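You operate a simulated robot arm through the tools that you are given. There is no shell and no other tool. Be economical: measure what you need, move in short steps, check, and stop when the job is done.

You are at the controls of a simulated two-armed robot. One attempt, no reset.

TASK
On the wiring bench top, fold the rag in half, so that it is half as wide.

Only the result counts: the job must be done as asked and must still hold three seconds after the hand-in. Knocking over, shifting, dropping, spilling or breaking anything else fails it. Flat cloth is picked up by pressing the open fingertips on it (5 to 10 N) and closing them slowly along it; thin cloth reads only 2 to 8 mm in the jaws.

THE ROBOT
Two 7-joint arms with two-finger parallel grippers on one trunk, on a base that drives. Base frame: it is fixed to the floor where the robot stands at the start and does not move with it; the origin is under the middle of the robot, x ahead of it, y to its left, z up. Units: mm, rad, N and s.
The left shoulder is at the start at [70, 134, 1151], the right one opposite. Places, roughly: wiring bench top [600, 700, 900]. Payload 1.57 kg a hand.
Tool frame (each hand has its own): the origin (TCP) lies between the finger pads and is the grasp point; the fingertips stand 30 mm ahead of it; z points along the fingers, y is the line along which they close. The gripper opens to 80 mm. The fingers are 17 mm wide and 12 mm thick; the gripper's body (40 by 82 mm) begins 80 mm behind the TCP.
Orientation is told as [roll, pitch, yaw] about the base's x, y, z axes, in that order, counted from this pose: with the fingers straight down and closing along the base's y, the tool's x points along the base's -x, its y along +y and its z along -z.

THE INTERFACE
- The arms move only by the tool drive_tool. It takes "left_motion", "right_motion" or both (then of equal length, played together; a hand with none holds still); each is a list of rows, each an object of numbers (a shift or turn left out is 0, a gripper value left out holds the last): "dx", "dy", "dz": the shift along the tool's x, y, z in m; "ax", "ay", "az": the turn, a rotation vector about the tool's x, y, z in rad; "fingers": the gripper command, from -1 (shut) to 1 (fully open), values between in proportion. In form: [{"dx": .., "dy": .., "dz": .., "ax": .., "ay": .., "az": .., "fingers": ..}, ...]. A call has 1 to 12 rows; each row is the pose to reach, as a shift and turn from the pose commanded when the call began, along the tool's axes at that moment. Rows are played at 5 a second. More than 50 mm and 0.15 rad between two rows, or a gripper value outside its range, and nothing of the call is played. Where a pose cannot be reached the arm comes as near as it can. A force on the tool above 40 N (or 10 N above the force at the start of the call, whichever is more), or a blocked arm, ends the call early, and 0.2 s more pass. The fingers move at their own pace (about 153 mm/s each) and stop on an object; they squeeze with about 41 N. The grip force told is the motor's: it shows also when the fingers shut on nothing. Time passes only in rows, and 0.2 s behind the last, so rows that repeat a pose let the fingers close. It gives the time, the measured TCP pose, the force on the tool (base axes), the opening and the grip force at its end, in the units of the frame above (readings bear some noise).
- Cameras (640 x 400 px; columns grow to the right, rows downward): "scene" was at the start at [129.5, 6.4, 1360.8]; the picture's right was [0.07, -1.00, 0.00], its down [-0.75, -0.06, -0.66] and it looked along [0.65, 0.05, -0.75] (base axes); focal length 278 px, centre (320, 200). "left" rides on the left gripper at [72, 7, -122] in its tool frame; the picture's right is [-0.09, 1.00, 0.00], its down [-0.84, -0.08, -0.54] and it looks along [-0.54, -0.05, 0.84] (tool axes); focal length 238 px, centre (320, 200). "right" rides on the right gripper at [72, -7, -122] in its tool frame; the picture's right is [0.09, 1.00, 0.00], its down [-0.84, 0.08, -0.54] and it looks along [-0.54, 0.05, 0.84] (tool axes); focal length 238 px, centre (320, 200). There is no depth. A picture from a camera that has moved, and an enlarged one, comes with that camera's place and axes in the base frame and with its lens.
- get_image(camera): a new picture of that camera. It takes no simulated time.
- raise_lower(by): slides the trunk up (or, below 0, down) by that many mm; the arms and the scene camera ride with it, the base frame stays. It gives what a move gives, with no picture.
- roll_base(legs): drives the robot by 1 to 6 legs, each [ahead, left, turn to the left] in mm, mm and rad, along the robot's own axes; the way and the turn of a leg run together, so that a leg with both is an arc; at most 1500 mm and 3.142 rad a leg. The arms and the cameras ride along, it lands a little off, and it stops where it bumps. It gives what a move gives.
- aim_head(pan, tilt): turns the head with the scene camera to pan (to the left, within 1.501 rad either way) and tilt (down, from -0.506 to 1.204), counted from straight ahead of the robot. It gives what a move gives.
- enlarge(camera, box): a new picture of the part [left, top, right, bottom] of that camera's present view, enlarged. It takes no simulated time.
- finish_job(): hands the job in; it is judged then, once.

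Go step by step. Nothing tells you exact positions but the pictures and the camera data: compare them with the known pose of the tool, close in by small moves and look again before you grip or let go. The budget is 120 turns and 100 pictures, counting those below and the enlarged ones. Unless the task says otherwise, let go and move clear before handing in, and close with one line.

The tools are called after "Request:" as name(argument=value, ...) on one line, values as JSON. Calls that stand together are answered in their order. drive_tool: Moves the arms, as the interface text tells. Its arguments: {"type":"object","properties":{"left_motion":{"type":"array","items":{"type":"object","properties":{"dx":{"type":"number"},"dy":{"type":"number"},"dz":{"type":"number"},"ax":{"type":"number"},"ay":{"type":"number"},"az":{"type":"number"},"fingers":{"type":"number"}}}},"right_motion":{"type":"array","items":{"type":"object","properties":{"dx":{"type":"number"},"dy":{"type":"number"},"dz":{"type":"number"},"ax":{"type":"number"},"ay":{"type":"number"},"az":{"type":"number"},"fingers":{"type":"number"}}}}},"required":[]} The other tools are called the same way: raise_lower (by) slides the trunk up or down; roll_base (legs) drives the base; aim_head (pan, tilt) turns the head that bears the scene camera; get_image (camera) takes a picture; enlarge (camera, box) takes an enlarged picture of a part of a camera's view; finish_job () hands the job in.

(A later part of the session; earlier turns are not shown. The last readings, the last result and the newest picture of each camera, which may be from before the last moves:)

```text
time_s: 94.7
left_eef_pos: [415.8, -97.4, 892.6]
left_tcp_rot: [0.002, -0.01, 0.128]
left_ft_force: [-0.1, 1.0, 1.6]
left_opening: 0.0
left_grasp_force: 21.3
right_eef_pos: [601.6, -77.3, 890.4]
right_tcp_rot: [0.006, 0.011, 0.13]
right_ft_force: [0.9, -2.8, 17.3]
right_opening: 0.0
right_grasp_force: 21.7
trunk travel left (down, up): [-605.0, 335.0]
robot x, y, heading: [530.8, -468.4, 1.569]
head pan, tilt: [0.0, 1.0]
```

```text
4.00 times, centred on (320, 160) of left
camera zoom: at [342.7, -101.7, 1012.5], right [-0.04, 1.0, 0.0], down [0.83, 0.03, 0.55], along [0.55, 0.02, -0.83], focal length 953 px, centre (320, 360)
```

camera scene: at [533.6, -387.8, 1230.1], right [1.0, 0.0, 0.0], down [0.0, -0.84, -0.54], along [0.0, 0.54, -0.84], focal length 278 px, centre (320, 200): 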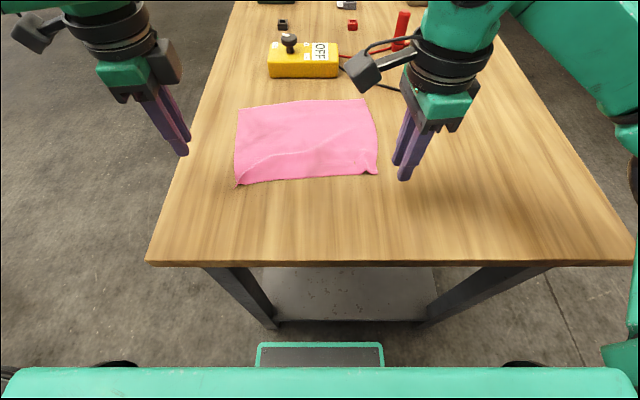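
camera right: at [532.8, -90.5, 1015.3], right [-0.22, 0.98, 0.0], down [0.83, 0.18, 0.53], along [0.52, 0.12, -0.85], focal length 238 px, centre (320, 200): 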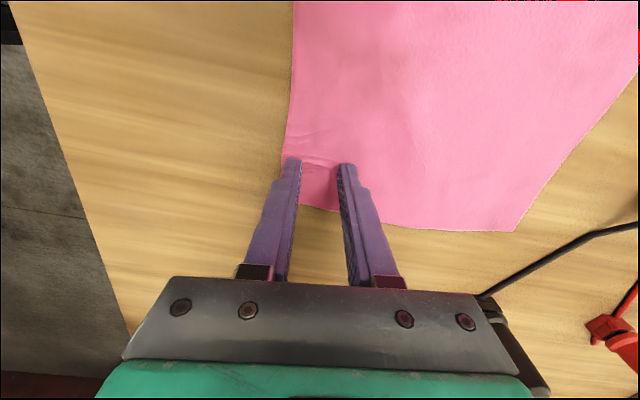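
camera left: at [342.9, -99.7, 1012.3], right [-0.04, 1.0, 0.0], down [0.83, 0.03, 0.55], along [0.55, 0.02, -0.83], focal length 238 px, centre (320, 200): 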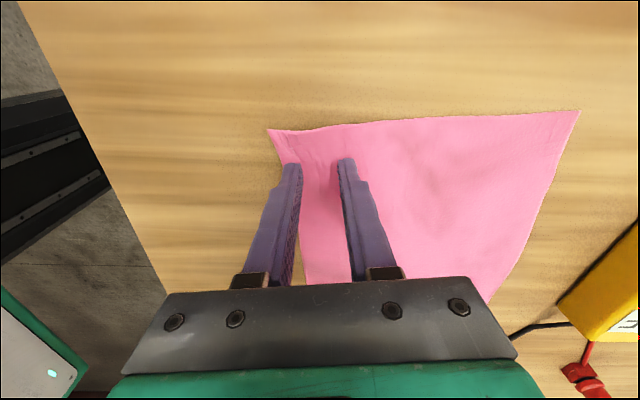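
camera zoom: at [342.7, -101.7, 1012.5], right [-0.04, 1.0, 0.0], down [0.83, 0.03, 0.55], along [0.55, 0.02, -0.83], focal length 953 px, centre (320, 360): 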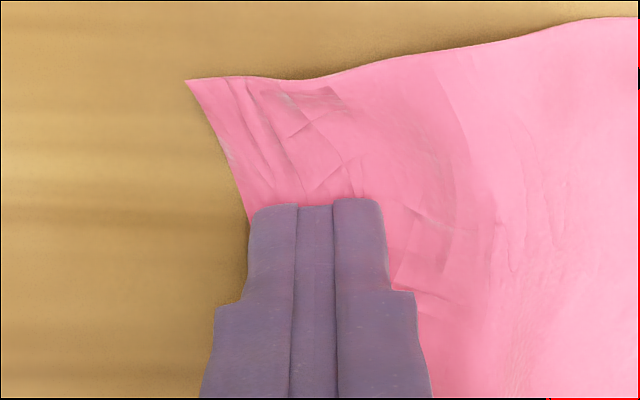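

Both slipped: mid-cloth is too stiff to buckle this way. I'll shift the pinch outward to the cloth's side edges near the corners, where it buckles freely, with a 28 mm opening.

Request:
drive_tool(left_motion=[{"dz": -0.01}, {"dz": -0.01, "dx": 0.02, "dy": 0.003, "fingers": -0.3}, {"dz": -0.01, "dx": 0.02, "dy": 0.003}, {"dz": -0.005, "dx": 0.02, "dy": 0.003}, {"dz": -0.003, "dx": 0.02, "dy": 0.003}], right_motion=[{"dz": -0.012}, {"dz": -0.012, "dx": -0.012, "dy": 0.003, "fingers": -0.3}, {"dz": -0.012, "dx": -0.012, "dy": 0.003}, {"dz": -0.006, "dx": -0.012, "dy": 0.003}, {"dz": -0.004, "dx": -0.012, "dy": 0.003}])

Request:
get_image(camera="left")

Request:
get_image(camera="right")

```text
time_s: 95.9
left_eef_pos: [395.1, -94.8, 893.1]
left_tcp_rot: [-0.001, -0.011, 0.13]
left_ft_force: [-0.4, -0.6, 0.5]
left_opening: 28.2
left_grasp_force: 0.0
right_eef_pos: [612.9, -71.0, 894.5]
right_tcp_rot: [0.001, 0.013, 0.129]
right_ft_force: [0.2, -0.1, 0.8]
right_opening: 28.0
right_grasp_force: 0.1
trunk travel left (down, up): [-605.0, 335.0]
robot x, y, heading: [532.7, -471.9, 1.571]
head pan, tilt: [0.0, 1.0]
```

```text
41 pictures are left
camera left: at [322.8, -98.7, 1014.3], right [-0.04, 1.0, 0.0], down [0.83, 0.03, 0.55], along [0.55, 0.02, -0.84], focal length 238 px, centre (320, 200)
```

left: 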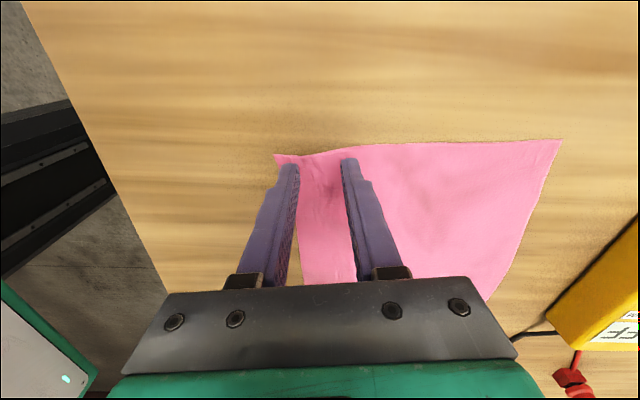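

```text
40 pictures are left
camera right: at [544.7, -85.3, 1017.3], right [-0.22, 0.98, 0.0], down [0.83, 0.18, 0.53], along [0.52, 0.12, -0.85], focal length 238 px, centre (320, 200)
```

right: 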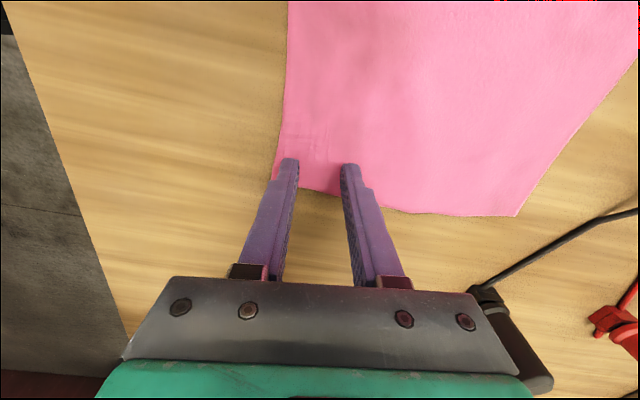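

Placement is good now. I'll press each to about 8 N.

Request:
drive_tool(left_motion=[{"dz": 0.001}, {"dz": 0.0022}, {"dz": 0.0022}], right_motion=[{"dz": 0.0015}, {"dz": 0.003}, {"dz": 0.003}])

```text
time_s: 96.7
left_eef_pos: [395.3, -95.7, 892.6]
left_tcp_rot: [0.001, -0.009, 0.128]
left_ft_force: [-0.3, 0.5, 1.1]
left_opening: 28.3
left_grasp_force: 0.0
right_eef_pos: [612.8, -70.9, 892.5]
right_tcp_rot: [0.004, 0.011, 0.128]
right_ft_force: [-0.1, 1.3, 4.2]
right_opening: 27.6
right_grasp_force: 0.1
trunk travel left (down, up): [-605.0, 335.0]
robot x, y, heading: [534.5, -467.1, 1.569]
head pan, tilt: [0.0, 1.0]
```

Request:
drive_tool(left_motion=[{"dz": 0.0007}, {"dz": 0.0013}, {"dz": 0.0013}], right_motion=[{"dz": 0.0003}, {"dz": 0.0006}, {"dz": 0.0006}])

```text
time_s: 97.5
left_eef_pos: [395.7, -97.0, 891.1]
left_tcp_rot: [0.006, -0.011, 0.129]
left_ft_force: [-2.5, 3.0, 12.1]
left_opening: 27.1
left_grasp_force: 0.1
right_eef_pos: [613.0, -70.4, 892.7]
right_tcp_rot: [0.005, 0.013, 0.131]
right_ft_force: [0.8, 1.5, 9.1]
right_opening: 27.0
right_grasp_force: 0.1
trunk travel left (down, up): [-605.0, 335.0]
robot x, y, heading: [532.7, -467.3, 1.576]
head pan, tilt: [0.0, 1.0]
```

Left reads 12 N and right 9 N. I'll ease the left a touch and close both slowly, halfway first.

Request:
drive_tool(left_motion=[{"dz": -0.0003, "fingers": -0.36}, {"dz": -0.0003, "fingers": -0.4}, {"dz": -0.0003, "fingers": -0.45}, {"dz": -0.0003, "fingers": -0.5}, {"dz": -0.0003, "fingers": -0.55}, {"dz": -0.0003, "fingers": -0.6}, {"dz": -0.0003, "fingers": -0.65}, {"dz": -0.0003, "fingers": -0.7}], right_motion=[{"fingers": -0.36}, {"fingers": -0.4}, {"fingers": -0.45}, {"fingers": -0.5}, {"fingers": -0.55}, {"fingers": -0.6}, {"fingers": -0.65}, {"fingers": -0.7}])

Request:
enlarge(camera="right", box=[240, 110, 400, 210])

Request:
enlarge(camera="left", box=[240, 110, 400, 210])

```text
time_s: 99.3
left_eef_pos: [395.2, -96.4, 891.6]
left_tcp_rot: [0.005, -0.009, 0.129]
left_ft_force: [0.6, -0.7, 9.0]
left_opening: 12.6
left_grasp_force: 0.5
right_eef_pos: [613.5, -72.0, 891.6]
right_tcp_rot: [0.005, 0.012, 0.13]
right_ft_force: [-1.0, -0.5, 9.1]
right_opening: 12.4
right_grasp_force: 0.4
trunk travel left (down, up): [-605.0, 335.0]
robot x, y, heading: [532.8, -469.2, 1.568]
head pan, tilt: [0.0, 1.0]
```

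```text
4.00 times, centred on (320, 160) of right
camera zoom: at [544.6, -87.2, 1014.4], right [-0.22, 0.98, 0.01], down [0.83, 0.18, 0.53], along [0.52, 0.12, -0.85], focal length 953 px, centre (320, 360)
```

zoom: 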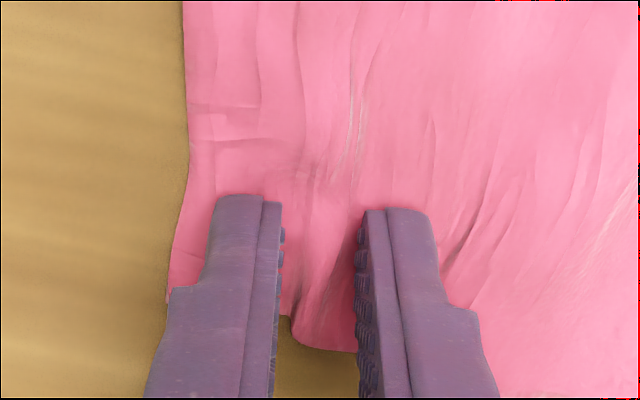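

```text
4.00 times, centred on (320, 160) of left
camera zoom: at [323.0, -100.5, 1012.3], right [-0.04, 1.0, 0.0], down [0.83, 0.03, 0.55], along [0.55, 0.02, -0.83], focal length 953 px, centre (320, 360)
```

zoom: 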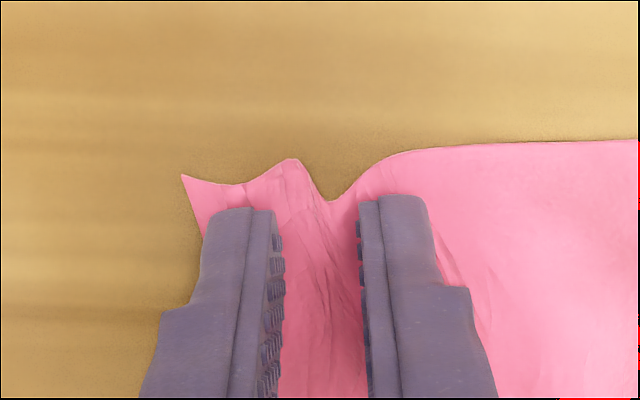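

Ridges are forming in both, so I continue closing.

Request:
drive_tool(left_motion=[{"fingers": -0.74}, {"fingers": -0.77}, {"fingers": -0.8}, {"fingers": -0.83}, {"fingers": -0.86}, {"fingers": -0.89}, {"fingers": -0.92}, {"fingers": -0.96}, {"fingers": -1}, {"fingers": -1}], right_motion=[{"fingers": -0.74}, {"fingers": -0.77}, {"fingers": -0.8}, {"fingers": -0.83}, {"fingers": -0.86}, {"fingers": -0.89}, {"fingers": -0.92}, {"fingers": -0.96}, {"fingers": -1}, {"fingers": -1}])

Request:
enlarge(camera="right", box=[240, 110, 400, 210])

Request:
enlarge(camera="left", box=[240, 110, 400, 210])

```text
time_s: 101.5
left_eef_pos: [395.3, -97.4, 891.2]
left_tcp_rot: [0.003, -0.01, 0.128]
left_ft_force: [0.3, 0.0, 9.7]
left_opening: 0.1
left_grasp_force: 21.2
right_eef_pos: [612.0, -72.1, 891.3]
right_tcp_rot: [0.006, 0.012, 0.131]
right_ft_force: [-0.3, -2.2, 9.1]
right_opening: 2.3
right_grasp_force: 23.6
trunk travel left (down, up): [-605.0, 335.0]
robot x, y, heading: [535.7, -470.2, 1.569]
head pan, tilt: [0.0, 1.0]
```

```text
4.00 times, centred on (320, 160) of right
camera zoom: at [544.5, -87.3, 1014.4], right [-0.22, 0.98, 0.01], down [0.83, 0.18, 0.53], along [0.52, 0.12, -0.85], focal length 953 px, centre (320, 360)
```

zoom: 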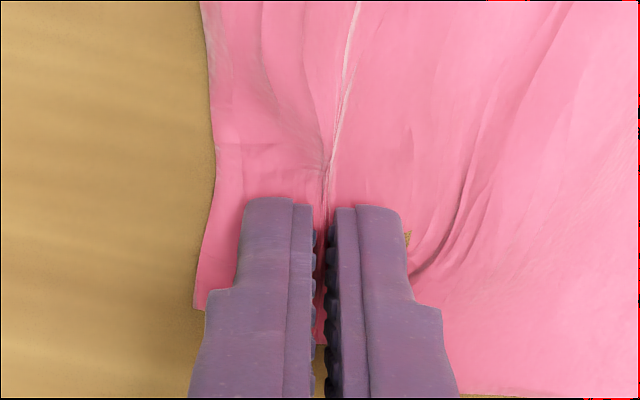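

```text
4.00 times, centred on (320, 160) of left
camera zoom: at [322.9, -100.6, 1012.3], right [-0.04, 1.0, 0.0], down [0.83, 0.03, 0.55], along [0.55, 0.02, -0.83], focal length 953 px, centre (320, 360)
```

zoom: 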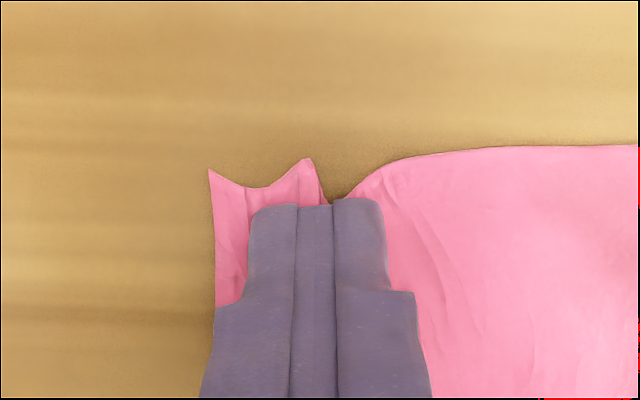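

The right holds at 2.3 mm, but the left slipped. I'll retry the left slightly further inside.

Request:
drive_tool(left_motion=[{"dz": -0.01}, {"dz": -0.01, "dx": -0.005, "dy": 0.005, "fingers": -0.25}, {"dz": -0.01, "dx": -0.005, "dy": 0.005}, {"dz": -0.004, "dx": -0.005, "dy": 0.005}, {"dz": -0.001, "dx": -0.005, "dy": 0.005}, {"dz": 0.0005, "dx": -0.005, "dy": 0.005}])

Request:
enlarge(camera="left", box=[240, 110, 400, 210])

```text
time_s: 102.9
left_eef_pos: [399.2, -92.0, 891.7]
left_tcp_rot: [0.006, -0.01, 0.13]
left_ft_force: [-0.2, -1.0, 9.1]
left_opening: 30.3
left_grasp_force: 0.1
right_eef_pos: [612.8, -72.7, 891.2]
right_tcp_rot: [0.004, 0.013, 0.131]
right_ft_force: [-0.3, -0.7, 8.2]
right_opening: 2.4
right_grasp_force: 23.8
trunk travel left (down, up): [-605.0, 335.0]
robot x, y, heading: [532.8, -469.9, 1.571]
head pan, tilt: [0.0, 1.0]
```

```text
4.00 times, centred on (320, 160) of left
camera zoom: at [327.1, -94.8, 1012.3], right [-0.04, 1.0, 0.01], down [0.83, 0.03, 0.55], along [0.55, 0.03, -0.83], focal length 953 px, centre (320, 360)
```

zoom: 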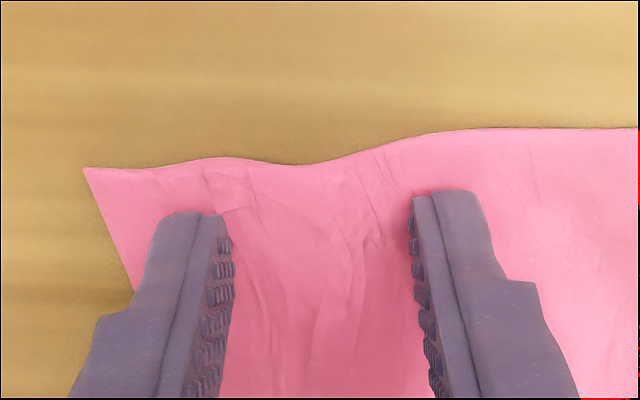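

Contact is 9 N with good placement. Now close slowly.

Request:
drive_tool(left_motion=[{"fingers": -0.3}, {"fingers": -0.35}, {"fingers": -0.4}, {"fingers": -0.45}, {"fingers": -0.5}, {"fingers": -0.55}, {"fingers": -0.6}, {"fingers": -0.65}, {"fingers": -0.7}])

Request:
drive_tool(left_motion=[{"dz": 0.0004, "fingers": -0.73}, {"dz": 0.0004, "fingers": -0.76}, {"dz": 0.0004, "fingers": -0.79}, {"dz": 0.0004, "fingers": -0.82}, {"dz": 0.0004, "fingers": -0.85}, {"dz": 0.0004, "fingers": -0.88}, {"dz": 0.0004, "fingers": -0.91}, {"dz": 0.0004, "fingers": -0.94}, {"dz": 0.0004, "fingers": -0.97}, {"dz": 0.0004, "fingers": -1}, {"dz": 0.0004, "fingers": -1}])

```text
time_s: 104.9
left_eef_pos: [399.6, -91.6, 891.3]
left_tcp_rot: [0.006, -0.009, 0.131]
left_ft_force: [-0.8, 0.3, 21.5]
left_opening: 10.6
left_grasp_force: 0.0
right_eef_pos: [613.6, -73.1, 891.7]
right_tcp_rot: [0.005, 0.013, 0.129]
right_ft_force: [-0.4, 0.8, 3.2]
right_opening: 2.5
right_grasp_force: 23.2
trunk travel left (down, up): [-605.0, 335.0]
robot x, y, heading: [528.1, -473.0, 1.568]
head pan, tilt: [0.0, 1.0]
```

```text
time_s: 107.3
left_eef_pos: [401.2, -92.9, 891.8]
left_tcp_rot: [0.006, -0.011, 0.128]
left_ft_force: [-1.2, -2.8, 27.9]
left_opening: 2.5
left_grasp_force: 23.8
right_eef_pos: [614.1, -73.4, 891.1]
right_tcp_rot: [0.008, 0.015, 0.13]
right_ft_force: [-1.1, 0.6, 0.2]
right_opening: 2.5
right_grasp_force: 23.2
trunk travel left (down, up): [-605.0, 335.0]
robot x, y, heading: [531.0, -465.3, 1.567]
head pan, tilt: [0.0, 1.0]
```

Both hands hold the cloth now. I'll lift along the arc to the apex, following the rag's own direction.

Request:
drive_tool(left_motion=[{"dz": -0.009, "dy": 0.001}, {"dz": -0.018, "dy": 0.003}, {"dz": -0.027, "dy": 0.006}, {"dz": -0.036, "dy": 0.011}, {"dz": -0.044, "dy": 0.017, "dx": -0.001}, {"dz": -0.051, "dy": 0.024, "dx": -0.002}, {"dz": -0.057, "dy": 0.033, "dx": -0.003}, {"dz": -0.062, "dy": 0.043, "dx": -0.004}, {"dz": -0.065, "dy": 0.054, "dx": -0.004}, {"dz": -0.066, "dy": 0.066, "dx": -0.005}], right_motion=[{"dz": -0.009, "dy": 0.001}, {"dz": -0.018, "dy": 0.003}, {"dz": -0.027, "dy": 0.006}, {"dz": -0.036, "dy": 0.011}, {"dz": -0.045, "dy": 0.018, "dx": -0.001}, {"dz": -0.053, "dy": 0.026, "dx": -0.002}, {"dz": -0.06, "dy": 0.036, "dx": -0.003}, {"dz": -0.066, "dy": 0.047, "dx": -0.004}, {"dz": -0.069, "dy": 0.059, "dx": -0.004}, {"dz": -0.07, "dy": 0.071, "dx": -0.005}])

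Request:
enlarge(camera="scene", box=[200, 60, 424, 200])

Request:
get_image(camera="left")

Request:
get_image(camera="right")

```text
time_s: 109.5
left_eef_pos: [396.8, -23.1, 956.7]
left_tcp_rot: [-0.001, -0.012, 0.13]
left_ft_force: [0.1, -0.2, -0.6]
left_opening: 2.2
left_grasp_force: 24.1
right_eef_pos: [610.2, 1.9, 961.1]
right_tcp_rot: [0.003, 0.011, 0.129]
right_ft_force: [0.1, 0.4, -1.2]
right_opening: 2.3
right_grasp_force: 24.3
trunk travel left (down, up): [-605.0, 335.0]
robot x, y, heading: [529.8, -471.2, 1.566]
head pan, tilt: [0.0, 1.0]
```

```text
2.86 times, centred on (312, 130) of scene
camera zoom: at [533.7, -347.5, 1230.0], right [1.0, 0.0, 0.0], down [0.0, -0.84, -0.54], along [0.0, 0.54, -0.84], focal length 796 px, centre (343, 400)
```

zoom: 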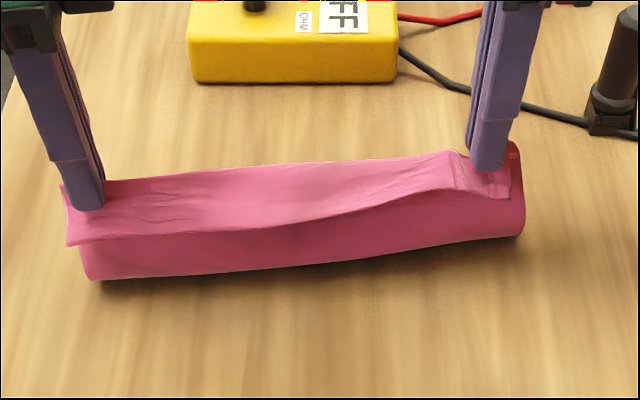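

```text
33 pictures are left
camera left: at [323.5, -26.4, 1076.9], right [-0.04, 1.0, 0.0], down [0.83, 0.03, 0.55], along [0.55, 0.02, -0.83], focal length 238 px, centre (320, 200)
```

left: 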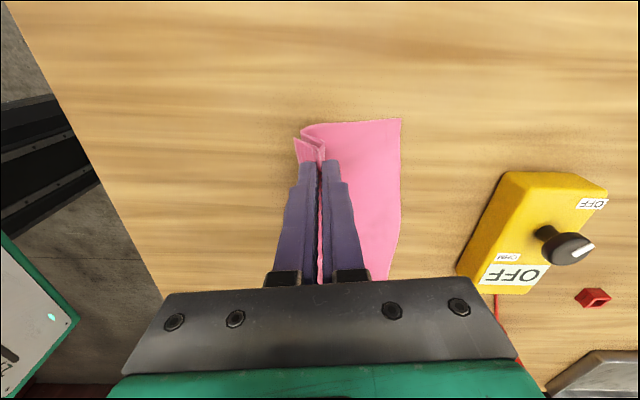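

```text
32 pictures are left
camera right: at [541.0, -13.0, 1083.3], right [-0.22, 0.98, 0.0], down [0.83, 0.18, 0.53], along [0.52, 0.12, -0.85], focal length 238 px, centre (320, 200)
```

right: 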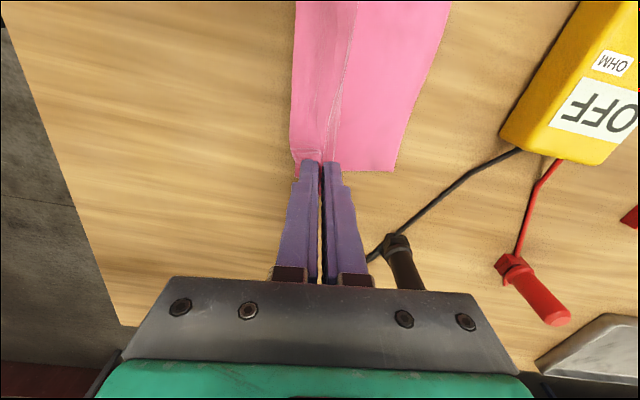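

The fold stands properly, with far corners at about D(376,47) and C(624,85). If I press the hem to the table in the grip it would tuck under, so I'll carry it past vertical and release it a little above the surface to fall outward.

Request:
drive_tool(left_motion=[{"dy": 0.009, "dz": 0.002}, {"dy": 0.018, "dz": 0.006}, {"dy": 0.026, "dz": 0.012}, {"dy": 0.034, "dz": 0.02}, {"dy": 0.0415, "dz": 0.03}, {"dy": 0.0415, "dz": 0.03}], right_motion=[{"dy": 0.01, "dz": 0.002, "dx": -0.001}, {"dy": 0.02, "dz": 0.006, "dx": -0.002}, {"dy": 0.031, "dz": 0.013, "dx": -0.003}, {"dy": 0.041, "dz": 0.022, "dx": -0.004}, {"dy": 0.0505, "dz": 0.034, "dx": -0.004}, {"dy": 0.0505, "dz": 0.034, "dx": -0.004}])

Request:
enlarge(camera="scene", box=[200, 60, 424, 200])

Request:
get_image(camera="left")

```text
time_s: 110.9
left_eef_pos: [390.9, 16.9, 927.3]
left_tcp_rot: [0.0, -0.011, 0.129]
left_ft_force: [2.0, 0.3, 0.2]
left_opening: 2.4
left_grasp_force: 23.8
right_eef_pos: [607.8, 51.0, 927.7]
right_tcp_rot: [0.002, 0.014, 0.128]
right_ft_force: [-2.1, 0.0, -1.1]
right_opening: 2.3
right_grasp_force: 24.0
trunk travel left (down, up): [-605.0, 335.0]
robot x, y, heading: [532.6, -466.0, 1.57]
head pan, tilt: [0.0, 1.0]
```

```text
2.86 times, centred on (312, 130) of scene
camera zoom: at [533.9, -348.8, 1230.1], right [1.0, 0.0, 0.0], down [0.0, -0.84, -0.54], along [0.0, 0.54, -0.84], focal length 796 px, centre (343, 400)
```

zoom: 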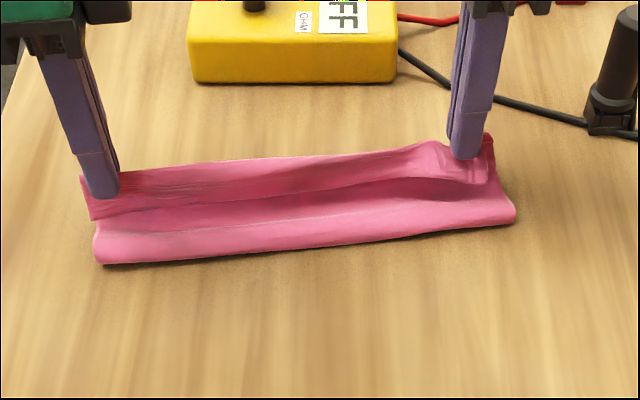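

```text
30 pictures are left
camera left: at [318.1, 13.8, 1047.0], right [-0.04, 1.0, 0.0], down [0.83, 0.03, 0.55], along [0.55, 0.02, -0.83], focal length 238 px, centre (320, 200)
```

left: 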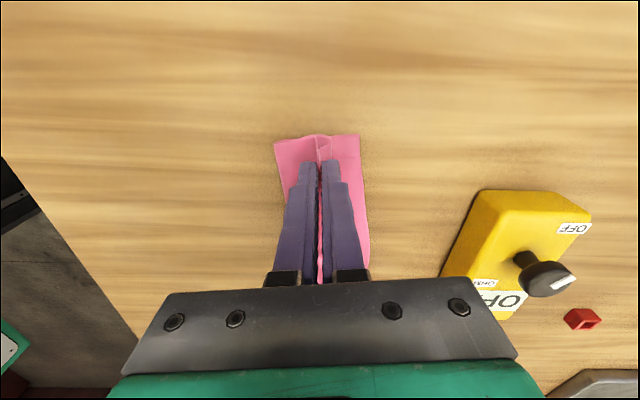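

The hem's tail still points toward the robot. I'll carry the pinch a little further out and down so the top layer pulls straight, then release.

Request:
drive_tool(left_motion=[{"dy": 0.012, "dz": 0.004}, {"dy": 0.022, "dz": 0.01}, {"dy": 0.026, "dz": 0.018}, {"dy": 0.024, "dz": 0.025}, {"dy": 0.02, "dz": 0.029}, {"dy": 0.02, "dz": 0.029}], right_motion=[{"dy": 0.013, "dz": 0.004}, {"dy": 0.024, "dz": 0.01}, {"dy": 0.029, "dz": 0.018}, {"dy": 0.027, "dz": 0.025}, {"dy": 0.023, "dz": 0.03}, {"dy": 0.023, "dz": 0.03}])

Request:
enlarge(camera="scene", box=[200, 60, 424, 200])

Request:
get_image(camera="left")

```text
time_s: 112.3
left_eef_pos: [387.9, 36.4, 896.7]
left_tcp_rot: [0.002, -0.011, 0.129]
left_ft_force: [1.8, 0.7, 2.5]
left_opening: 2.4
left_grasp_force: 23.6
right_eef_pos: [603.7, 73.3, 898.1]
right_tcp_rot: [0.002, 0.013, 0.126]
right_ft_force: [-1.6, 0.8, 6.1]
right_opening: 2.5
right_grasp_force: 23.8
trunk travel left (down, up): [-605.0, 335.0]
robot x, y, heading: [530.5, -472.9, 1.568]
head pan, tilt: [0.0, 1.0]
```

```text
2.86 times, centred on (312, 130) of scene
camera zoom: at [533.7, -349.2, 1230.2], right [1.0, 0.0, 0.0], down [0.0, -0.84, -0.54], along [0.0, 0.54, -0.84], focal length 796 px, centre (343, 400)
```

zoom: 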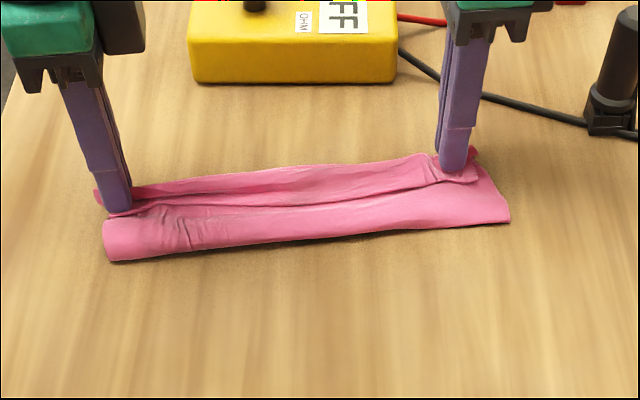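

```text
28 pictures are left
camera left: at [315.8, 33.1, 1017.8], right [-0.04, 1.0, 0.0], down [0.83, 0.03, 0.55], along [0.55, 0.02, -0.83], focal length 238 px, centre (320, 200)
```

left: 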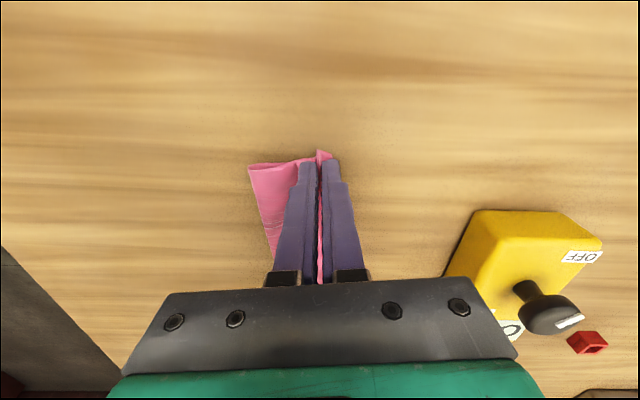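

The top layer bunches again because the clamp keeps the cloth vertical. I'll swing back up to the apex to reset the fold line, arc over again with the cloth taut, stop at mid height, and release there so it falls open.

Request:
drive_tool(left_motion=[{"dy": -0.004, "dz": -0.012}, {"dy": -0.012, "dz": -0.028}, {"dy": -0.024, "dz": -0.044}, {"dy": -0.038, "dz": -0.057}, {"dy": -0.052, "dz": -0.066}, {"dy": -0.066, "dz": -0.071}, {"dy": -0.08, "dz": -0.072}, {"dy": -0.08, "dz": -0.072}, {"dy": -0.066, "dz": -0.068}, {"dy": -0.052, "dz": -0.061}, {"dy": -0.04, "dz": -0.052}, {"dy": -0.03, "dz": -0.043}], right_motion=[{"dy": -0.004, "dz": -0.012}, {"dy": -0.012, "dz": -0.028}, {"dy": -0.024, "dz": -0.044}, {"dy": -0.038, "dz": -0.057}, {"dy": -0.052, "dz": -0.066}, {"dy": -0.066, "dz": -0.071}, {"dy": -0.08, "dz": -0.072}, {"dy": -0.08, "dz": -0.072}, {"dy": -0.066, "dz": -0.068}, {"dy": -0.052, "dz": -0.061}, {"dy": -0.04, "dz": -0.052}, {"dy": -0.03, "dz": -0.043}])

Request:
enlarge(camera="scene", box=[200, 60, 424, 200])

Request:
get_image(camera="left")

```text
time_s: 114.9
left_eef_pos: [391.4, 7.6, 938.0]
left_tcp_rot: [0.003, -0.012, 0.128]
left_ft_force: [2.8, 0.4, 0.1]
left_opening: 2.5
left_grasp_force: 24.2
right_eef_pos: [608.9, 45.8, 938.5]
right_tcp_rot: [0.002, 0.013, 0.129]
right_ft_force: [-3.3, -1.0, 0.5]
right_opening: 2.2
right_grasp_force: 23.9
trunk travel left (down, up): [-605.0, 335.0]
robot x, y, heading: [531.3, -469.8, 1.572]
head pan, tilt: [0.0, 1.0]
```

```text
2.86 times, centred on (312, 130) of scene
camera zoom: at [533.4, -347.3, 1230.0], right [1.0, 0.0, 0.0], down [0.0, -0.84, -0.54], along [0.0, 0.54, -0.84], focal length 796 px, centre (343, 400)
```

zoom: 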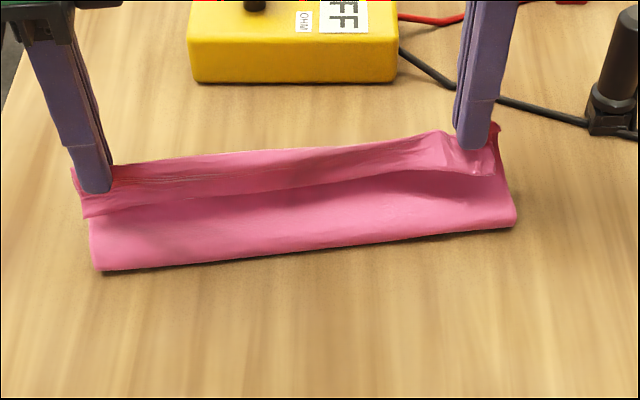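

```text
26 pictures are left
camera left: at [318.3, 5.2, 1059.8], right [-0.04, 1.0, 0.0], down [0.83, 0.03, 0.55], along [0.55, 0.02, -0.83], focal length 238 px, centre (320, 200)
```

left: 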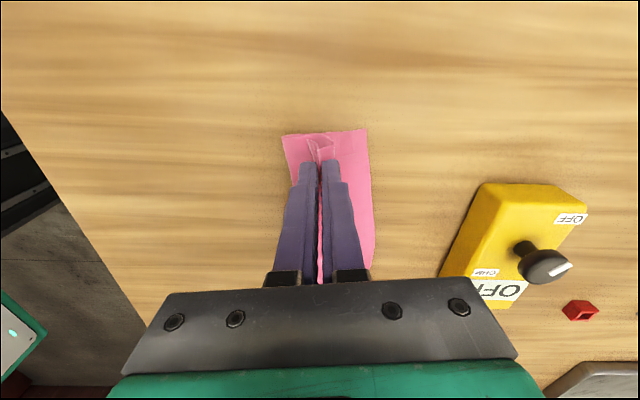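

The fold line still creeps forward because the arc was slack. I'll reset higher and swing over on a wider, taut arc.

Request:
drive_tool(left_motion=[{"dy": -0.018, "dz": -0.018}, {"dy": -0.036, "dz": -0.028}, {"dy": -0.056, "dz": -0.034}, {"dy": -0.056, "dz": -0.034}, {"dy": -0.044, "dz": -0.034}, {"dy": -0.032, "dz": -0.032}, {"dy": -0.022, "dz": -0.028}, {"dy": -0.012, "dz": -0.023}, {"dy": -0.003, "dz": -0.017}, {"dy": 0.006, "dz": -0.01}, {"dy": 0.013, "dz": -0.002}, {"dy": 0.019, "dz": 0.006}], right_motion=[{"dy": -0.018, "dz": -0.018}, {"dy": -0.036, "dz": -0.028}, {"dy": -0.056, "dz": -0.034}, {"dy": -0.056, "dz": -0.034}, {"dy": -0.044, "dz": -0.034}, {"dy": -0.032, "dz": -0.032}, {"dy": -0.022, "dz": -0.028}, {"dy": -0.012, "dz": -0.023}, {"dy": -0.003, "dz": -0.017}, {"dy": 0.006, "dz": -0.01}, {"dy": 0.013, "dz": -0.002}, {"dy": 0.019, "dz": 0.006}])

Request:
enlarge(camera="scene", box=[200, 60, 424, 200])

Request:
get_image(camera="left")

```text
time_s: 117.5
left_eef_pos: [389.0, 26.9, 933.8]
left_tcp_rot: [0.001, -0.01, 0.129]
left_ft_force: [2.4, 0.4, 1.1]
left_opening: 2.5
left_grasp_force: 23.8
right_eef_pos: [605.2, 64.0, 934.6]
right_tcp_rot: [0.002, 0.013, 0.128]
right_ft_force: [-2.9, -0.2, 0.1]
right_opening: 2.6
right_grasp_force: 23.5
trunk travel left (down, up): [-605.0, 335.0]
robot x, y, heading: [534.5, -470.0, 1.57]
head pan, tilt: [0.0, 1.0]
```

```text
2.86 times, centred on (312, 130) of scene
camera zoom: at [533.5, -347.6, 1230.0], right [1.0, 0.0, 0.0], down [0.0, -0.84, -0.54], along [0.0, 0.54, -0.84], focal length 796 px, centre (343, 400)
```

zoom: 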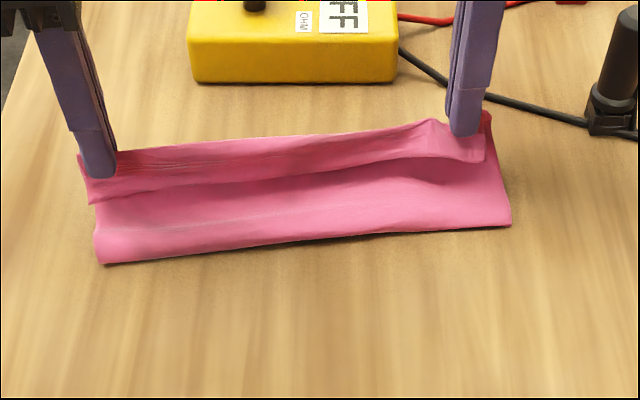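

```text
24 pictures are left
camera left: at [316.7, 23.8, 1054.3], right [-0.04, 1.0, 0.0], down [0.83, 0.03, 0.55], along [0.55, 0.02, -0.83], focal length 238 px, centre (320, 200)
```

left: 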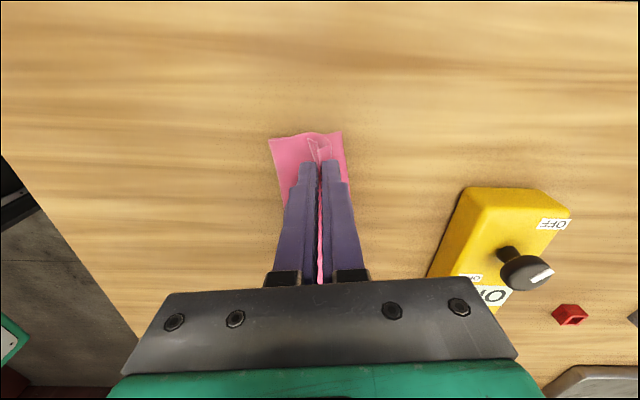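

The cloth now stretches fairly straight from the fold to the pinch at mid height. I'll release here and see how it falls.

Request:
drive_tool(left_motion=[{"fingers": -0.6}, {"fingers": -0.5}, {"fingers": -0.5, "dz": -0.03}, {"dz": -0.07}, {"dz": -0.07}], right_motion=[{"fingers": -0.6}, {"fingers": -0.5}, {"fingers": -0.5, "dz": -0.03}, {"dz": -0.07}, {"dz": -0.07}])

Request:
enlarge(camera="scene", box=[200, 60, 424, 200])

```text
time_s: 118.7
left_eef_pos: [388.1, 27.7, 1004.3]
left_tcp_rot: [0.0, -0.01, 0.129]
left_ft_force: [0.4, 0.9, 0.6]
left_opening: 19.9
left_grasp_force: 0.1
right_eef_pos: [606.3, 63.6, 1003.4]
right_tcp_rot: [0.003, 0.012, 0.129]
right_ft_force: [0.7, 0.5, 0.5]
right_opening: 19.8
right_grasp_force: 0.0
trunk travel left (down, up): [-605.0, 335.0]
robot x, y, heading: [531.7, -470.1, 1.571]
head pan, tilt: [0.0, 1.0]
```

```text
2.86 times, centred on (312, 130) of scene
camera zoom: at [534.0, -347.5, 1230.0], right [1.0, 0.0, 0.0], down [0.0, -0.84, -0.54], along [0.0, 0.54, -0.84], focal length 796 px, centre (343, 400)
```

zoom: 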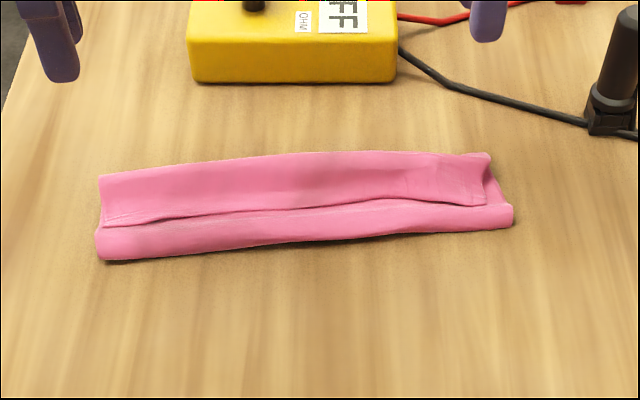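

It settled as three layers: near fold at y ≈ −13 to 20, far bend at 61–85, free hem facing me at 18–35. I'll re-open it. Then I'll fold the far edge toward me instead, because tilting the fingers forward on that path feeds the cloth the right way.

Request:
drive_tool(left_motion=[{"dx": -0.006, "dy": 0.008, "fingers": -0.4}, {"dx": -0.006, "dy": 0.008, "dz": 0.04}, {"dx": -0.006, "dy": 0.008, "dz": 0.075}, {"dx": -0.006, "dy": 0.008, "dz": 0.095}, {"dx": -0.006, "dy": 0.008, "dz": 0.103}, {"dx": -0.006, "dy": 0.008, "dz": 0.103}], right_motion=[{"dx": -0.0045, "dy": -0.0123, "fingers": -0.4}, {"dx": -0.0045, "dy": -0.0123, "dz": 0.04}, {"dx": -0.0045, "dy": -0.0123, "dz": 0.075}, {"dx": -0.0045, "dy": -0.0123, "dz": 0.095}, {"dx": -0.0045, "dy": -0.0123, "dz": 0.102}, {"dx": -0.0045, "dy": -0.0123, "dz": 0.102}])

Request:
get_image(camera="left")

Request:
get_image(camera="right")

```text
time_s: 120.1
left_eef_pos: [393.7, 34.9, 901.9]
left_tcp_rot: [0.002, -0.011, 0.129]
left_ft_force: [-0.8, 0.4, 0.8]
left_opening: 23.9
left_grasp_force: 0.0
left hand out of reach, approached as far as the arm can: row 1
right_eef_pos: [612.0, 52.0, 901.9]
right_tcp_rot: [0.001, 0.013, 0.129]
right_ft_force: [-0.1, 0.4, 0.5]
right_opening: 23.8
right_grasp_force: 0.0
trunk travel left (down, up): [-605.0, 335.0]
robot x, y, heading: [531.3, -467.4, 1.571]
head pan, tilt: [0.0, 1.0]
```

```text
22 pictures are left
camera left: at [321.8, 31.5, 1021.7], right [-0.04, 1.0, 0.0], down [0.83, 0.03, 0.55], along [0.55, 0.02, -0.83], focal length 238 px, centre (320, 200)
```

left: 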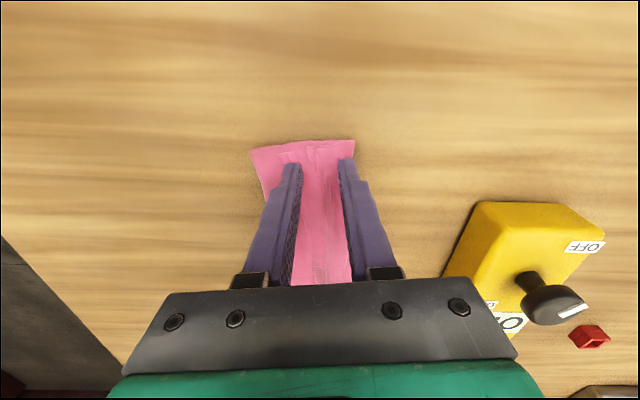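

```text
21 pictures are left
camera right: at [542.4, 36.4, 1024.2], right [-0.22, 0.98, 0.0], down [0.83, 0.18, 0.53], along [0.52, 0.12, -0.85], focal length 238 px, centre (320, 200)
```

right: 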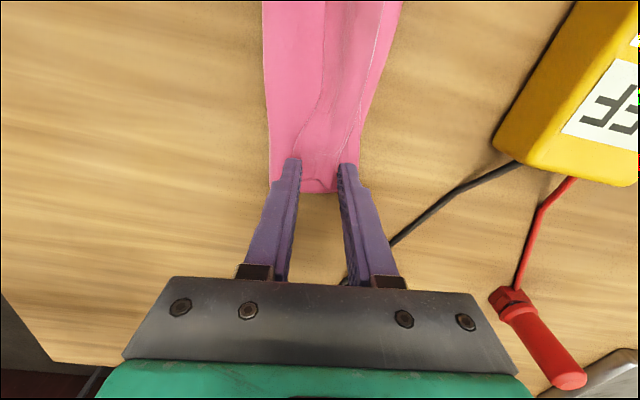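

The hem flap lies between the fingers on both sides. I'll press and close, checking forces.

Request:
drive_tool(left_motion=[{"dz": 0.005}, {"dz": 0.008}, {"dz": 0.0095}, {"dz": 0.0095}], right_motion=[{"dz": 0.005}, {"dz": 0.008}, {"dz": 0.0095}, {"dz": 0.0095}])

```text
time_s: 121.1
left_eef_pos: [394.1, 34.5, 893.5]
left_tcp_rot: [0.007, -0.012, 0.129]
left_ft_force: [0.3, 2.8, 12.0]
left_opening: 23.5
left_grasp_force: 0.1
right_eef_pos: [611.7, 50.1, 893.8]
right_tcp_rot: [0.005, 0.014, 0.127]
right_ft_force: [-1.1, 1.3, 7.8]
right_opening: 23.2
right_grasp_force: 0.0
trunk travel left (down, up): [-605.0, 335.0]
robot x, y, heading: [531.7, -470.0, 1.574]
head pan, tilt: [0.0, 1.0]
```

Request:
drive_tool(left_motion=[{"fingers": -0.46}, {"fingers": -0.52}, {"fingers": -0.58}, {"fingers": -0.64}, {"fingers": -0.7}, {"fingers": -0.75}, {"fingers": -0.8}, {"fingers": -0.85}, {"fingers": -0.9}, {"fingers": -0.95}, {"fingers": -1}, {"fingers": -1}], right_motion=[{"fingers": -0.46}, {"fingers": -0.52}, {"fingers": -0.58}, {"fingers": -0.64}, {"fingers": -0.7}, {"fingers": -0.75}, {"fingers": -0.8}, {"fingers": -0.85}, {"fingers": -0.9}, {"fingers": -0.95}, {"fingers": -1}, {"fingers": -1}])

```text
time_s: 123.7
left_eef_pos: [395.5, 32.3, 893.7]
left_tcp_rot: [0.005, -0.01, 0.128]
left_ft_force: [1.6, 0.1, 16.1]
left_opening: 1.9
left_grasp_force: 23.2
right_eef_pos: [610.9, 48.8, 893.4]
right_tcp_rot: [0.004, 0.016, 0.128]
right_ft_force: [-1.3, 0.0, 5.2]
right_opening: 2.5
right_grasp_force: 23.6
trunk travel left (down, up): [-605.0, 335.0]
robot x, y, heading: [528.7, -469.0, 1.566]
head pan, tilt: [0.0, 1.0]
```

Both hold about 2 mm. I'll carry the hem up and back toward the robot to lay the rag flat.

Request:
drive_tool(left_motion=[{"dy": -0.005, "dz": -0.02}, {"dy": -0.015, "dz": -0.04, "dx": 0.001}, {"dy": -0.03, "dz": -0.058, "dx": 0.002}, {"dy": -0.048, "dz": -0.07, "dx": 0.003}, {"dy": -0.066, "dz": -0.074, "dx": 0.004}, {"dy": -0.084, "dz": -0.07, "dx": 0.005}, {"dy": -0.1, "dz": -0.06, "dx": 0.006}, {"dy": -0.115, "dz": -0.045, "dx": 0.007}, {"dy": -0.128, "dz": -0.03, "dx": 0.008}, {"dy": -0.138, "dz": -0.015, "dx": 0.009}, {"dy": -0.144, "dz": -0.006, "dx": 0.01}, {"dy": -0.144, "dz": -0.006, "dx": 0.01}], right_motion=[{"dy": -0.005, "dz": -0.02}, {"dy": -0.014, "dz": -0.04, "dx": 0.001}, {"dy": -0.028, "dz": -0.058, "dx": 0.002}, {"dy": -0.044, "dz": -0.07, "dx": 0.003}, {"dy": -0.06, "dz": -0.074, "dx": 0.004}, {"dy": -0.077, "dz": -0.07, "dx": 0.005}, {"dy": -0.092, "dz": -0.06, "dx": 0.006}, {"dy": -0.105, "dz": -0.045, "dx": 0.007}, {"dy": -0.117, "dz": -0.03, "dx": 0.008}, {"dy": -0.126, "dz": -0.015, "dx": 0.009}, {"dy": -0.132, "dz": -0.006, "dx": 0.01}, {"dy": -0.132, "dz": -0.006, "dx": 0.01}])

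Request:
drive_tool(left_motion=[{"fingers": -0.8}, {"fingers": -0.6}, {"dz": -0.03, "fingers": -0.5}, {"dz": -0.07}], right_motion=[{"fingers": -0.8}, {"fingers": -0.6}, {"dz": -0.03, "fingers": -0.5}, {"dz": -0.07}])

Request:
enlarge(camera="scene", box=[200, 70, 424, 210])

```text
time_s: 126.3
left_eef_pos: [403.6, -109.6, 896.5]
left_tcp_rot: [0.003, -0.012, 0.128]
left_ft_force: [0.3, 1.3, 0.1]
left_opening: 1.8
left_grasp_force: 23.8
right_eef_pos: [617.8, -80.8, 898.0]
right_tcp_rot: [0.002, 0.012, 0.129]
right_ft_force: [-1.5, -0.6, 0.0]
right_opening: 2.2
right_grasp_force: 23.6
trunk travel left (down, up): [-605.0, 335.0]
robot x, y, heading: [531.4, -469.3, 1.572]
head pan, tilt: [0.0, 1.0]
```

```text
time_s: 127.3
left_eef_pos: [403.0, -109.4, 967.6]
left_tcp_rot: [0.002, -0.009, 0.128]
left_ft_force: [0.6, -0.6, -0.2]
left_opening: 20.0
left_grasp_force: 0.1
right_eef_pos: [619.9, -81.2, 967.9]
right_tcp_rot: [0.005, 0.013, 0.129]
right_ft_force: [-1.0, -0.2, 0.9]
right_opening: 20.2
right_grasp_force: 0.1
trunk travel left (down, up): [-605.0, 335.0]
robot x, y, heading: [531.7, -469.2, 1.567]
head pan, tilt: [0.0, 1.0]
```

```text
2.86 times, centred on (312, 140) of scene
camera zoom: at [533.6, -349.4, 1230.1], right [1.0, 0.0, 0.0], down [0.0, -0.84, -0.54], along [0.0, 0.54, -0.84], focal length 796 px, centre (343, 371)
```

zoom: 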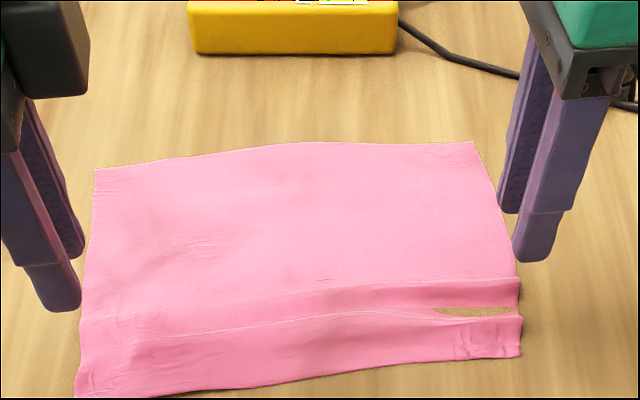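

The rag is flat again: A(391,−131), B(633,−104), C(620,70), D(371,43). Now I go to the far corners and pinch at the side edges about 25 mm inside the far hem.

Request:
drive_tool(left_motion=[{"dy": 0.032, "dx": -0.001, "fingers": -0.3}, {"dy": 0.065, "dx": -0.002}, {"dy": 0.097, "dx": -0.003}, {"dy": 0.1296, "dx": -0.0034}, {"dy": 0.1296, "dx": -0.0034, "dz": 0.03}, {"dy": 0.1296, "dx": -0.0034, "dz": 0.055}, {"dy": 0.1296, "dx": -0.0034, "dz": 0.067}, {"dy": 0.1296, "dx": -0.0034, "dz": 0.067}], right_motion=[{"dy": 0.031, "dx": -0.0005, "fingers": -0.3}, {"dy": 0.062, "dx": -0.001}, {"dy": 0.094, "dx": -0.0015}, {"dy": 0.1248, "dx": -0.0017}, {"dy": 0.1248, "dx": -0.0017, "dz": 0.03}, {"dy": 0.1248, "dx": -0.0017, "dz": 0.055}, {"dy": 0.1248, "dx": -0.0017, "dz": 0.067}, {"dy": 0.1248, "dx": -0.0017, "dz": 0.067}])

Request:
get_image(camera="left")

Request:
get_image(camera="right")

```text
time_s: 129.1
left_eef_pos: [390.3, 19.7, 898.9]
left_tcp_rot: [0.002, -0.01, 0.129]
left_ft_force: [0.3, -0.9, -0.6]
left_opening: 27.9
left_grasp_force: 0.1
right_eef_pos: [604.0, 43.6, 901.5]
right_tcp_rot: [0.004, 0.011, 0.13]
right_ft_force: [0.8, -0.8, 0.2]
right_opening: 28.0
right_grasp_force: 0.0
trunk travel left (down, up): [-605.0, 335.0]
robot x, y, heading: [533.2, -467.3, 1.571]
head pan, tilt: [0.0, 1.0]
```

```text
19 pictures are left
camera left: at [317.6, 16.6, 1021.0], right [-0.04, 1.0, 0.0], down [0.83, 0.03, 0.55], along [0.55, 0.02, -0.84], focal length 238 px, centre (320, 200)
```

left: 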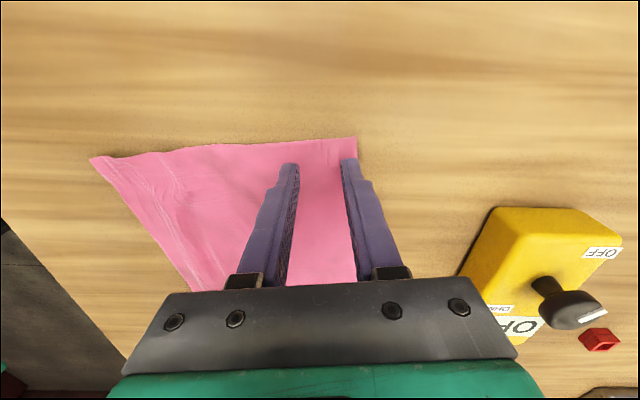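

```text
18 pictures are left
camera right: at [535.0, 28.5, 1024.4], right [-0.22, 0.98, 0.0], down [0.83, 0.18, 0.53], along [0.52, 0.12, -0.85], focal length 238 px, centre (320, 200)
```

right: 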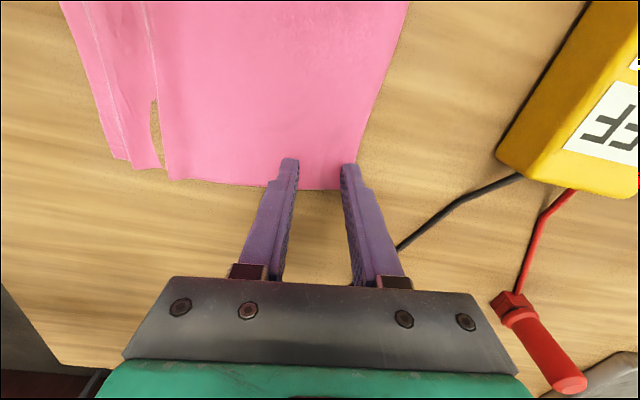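

The outer fingers are right at the far hem, so I'll shift both 7 mm inward and press.

Request:
drive_tool(left_motion=[{"dy": -0.007}, {"dy": -0.007, "dz": 0.004}, {"dy": -0.007, "dz": 0.0065}, {"dy": -0.007, "dz": 0.0075}, {"dy": -0.007, "dz": 0.0075}], right_motion=[{"dy": -0.007}, {"dy": -0.007, "dz": 0.006}, {"dy": -0.007, "dz": 0.0085}, {"dy": -0.007, "dz": 0.0098}, {"dy": -0.007, "dz": 0.0098}])

```text
time_s: 130.3
left_eef_pos: [390.9, 13.3, 892.7]
left_tcp_rot: [0.003, -0.01, 0.127]
left_ft_force: [-0.2, 0.1, -0.4]
left_opening: 27.9
left_grasp_force: 0.0
right_eef_pos: [604.3, 35.1, 892.2]
right_tcp_rot: [0.004, 0.012, 0.129]
right_ft_force: [0.8, 1.0, 3.6]
right_opening: 28.2
right_grasp_force: 0.2
trunk travel left (down, up): [-605.0, 335.0]
robot x, y, heading: [531.5, -470.5, 1.567]
head pan, tilt: [0.0, 1.0]
```

Request:
drive_tool(left_motion=[{"dz": 0.001}, {"dz": 0.0022}, {"dz": 0.0022}], right_motion=[{"dz": 0.0004}, {"dz": 0.0007}, {"dz": 0.0007}])

```text
time_s: 131.1
left_eef_pos: [392.1, 10.6, 891.6]
left_tcp_rot: [0.003, -0.011, 0.128]
left_ft_force: [0.9, 0.6, 3.2]
left_opening: 27.9
left_grasp_force: 0.1
right_eef_pos: [605.3, 36.2, 890.9]
right_tcp_rot: [0.004, 0.013, 0.13]
right_ft_force: [0.1, 1.9, 7.2]
right_opening: 28.1
right_grasp_force: 0.4
trunk travel left (down, up): [-605.0, 335.0]
robot x, y, heading: [531.7, -469.0, 1.569]
head pan, tilt: [0.0, 1.0]
```

Request:
drive_tool(left_motion=[{"dz": 0.0007}, {"dz": 0.0007, "fingers": -0.38}, {"dz": 0.0007, "fingers": -0.46}, {"dz": 0.0007, "fingers": -0.54}, {"dz": 0.0008, "fingers": -0.61}, {"dz": 0.0009, "fingers": -0.68}, {"dz": 0.001, "fingers": -0.74}, {"dz": 0.001, "fingers": -0.8}, {"dz": 0.001, "fingers": -0.86}, {"dz": 0.001, "fingers": -0.92}, {"dz": 0.001, "fingers": -1}, {"dz": 0.001, "fingers": -1}], right_motion=[{"dz": 0.0002}, {"dz": 0.0002, "fingers": -0.38}, {"dz": 0.0002, "fingers": -0.46}, {"dz": 0.0002, "fingers": -0.54}, {"dz": 0.0003, "fingers": -0.61}, {"dz": 0.0004, "fingers": -0.68}, {"dz": 0.0005, "fingers": -0.74}, {"dz": 0.0005, "fingers": -0.8}, {"dz": 0.0005, "fingers": -0.86}, {"dz": 0.0005, "fingers": -0.92}, {"dz": 0.0005, "fingers": -1}, {"dz": 0.0005, "fingers": -1}])

```text
time_s: 133.7
left_eef_pos: [392.5, 10.3, 892.1]
left_tcp_rot: [0.006, -0.009, 0.129]
left_ft_force: [1.8, -0.2, 19.0]
left_opening: 2.3
left_grasp_force: 23.5
right_eef_pos: [604.4, 34.4, 891.1]
right_tcp_rot: [0.006, 0.013, 0.129]
right_ft_force: [0.0, -0.5, 1.5]
right_opening: 1.4
right_grasp_force: 22.8
trunk travel left (down, up): [-605.0, 335.0]
robot x, y, heading: [532.4, -469.7, 1.572]
head pan, tilt: [0.0, 1.0]
```

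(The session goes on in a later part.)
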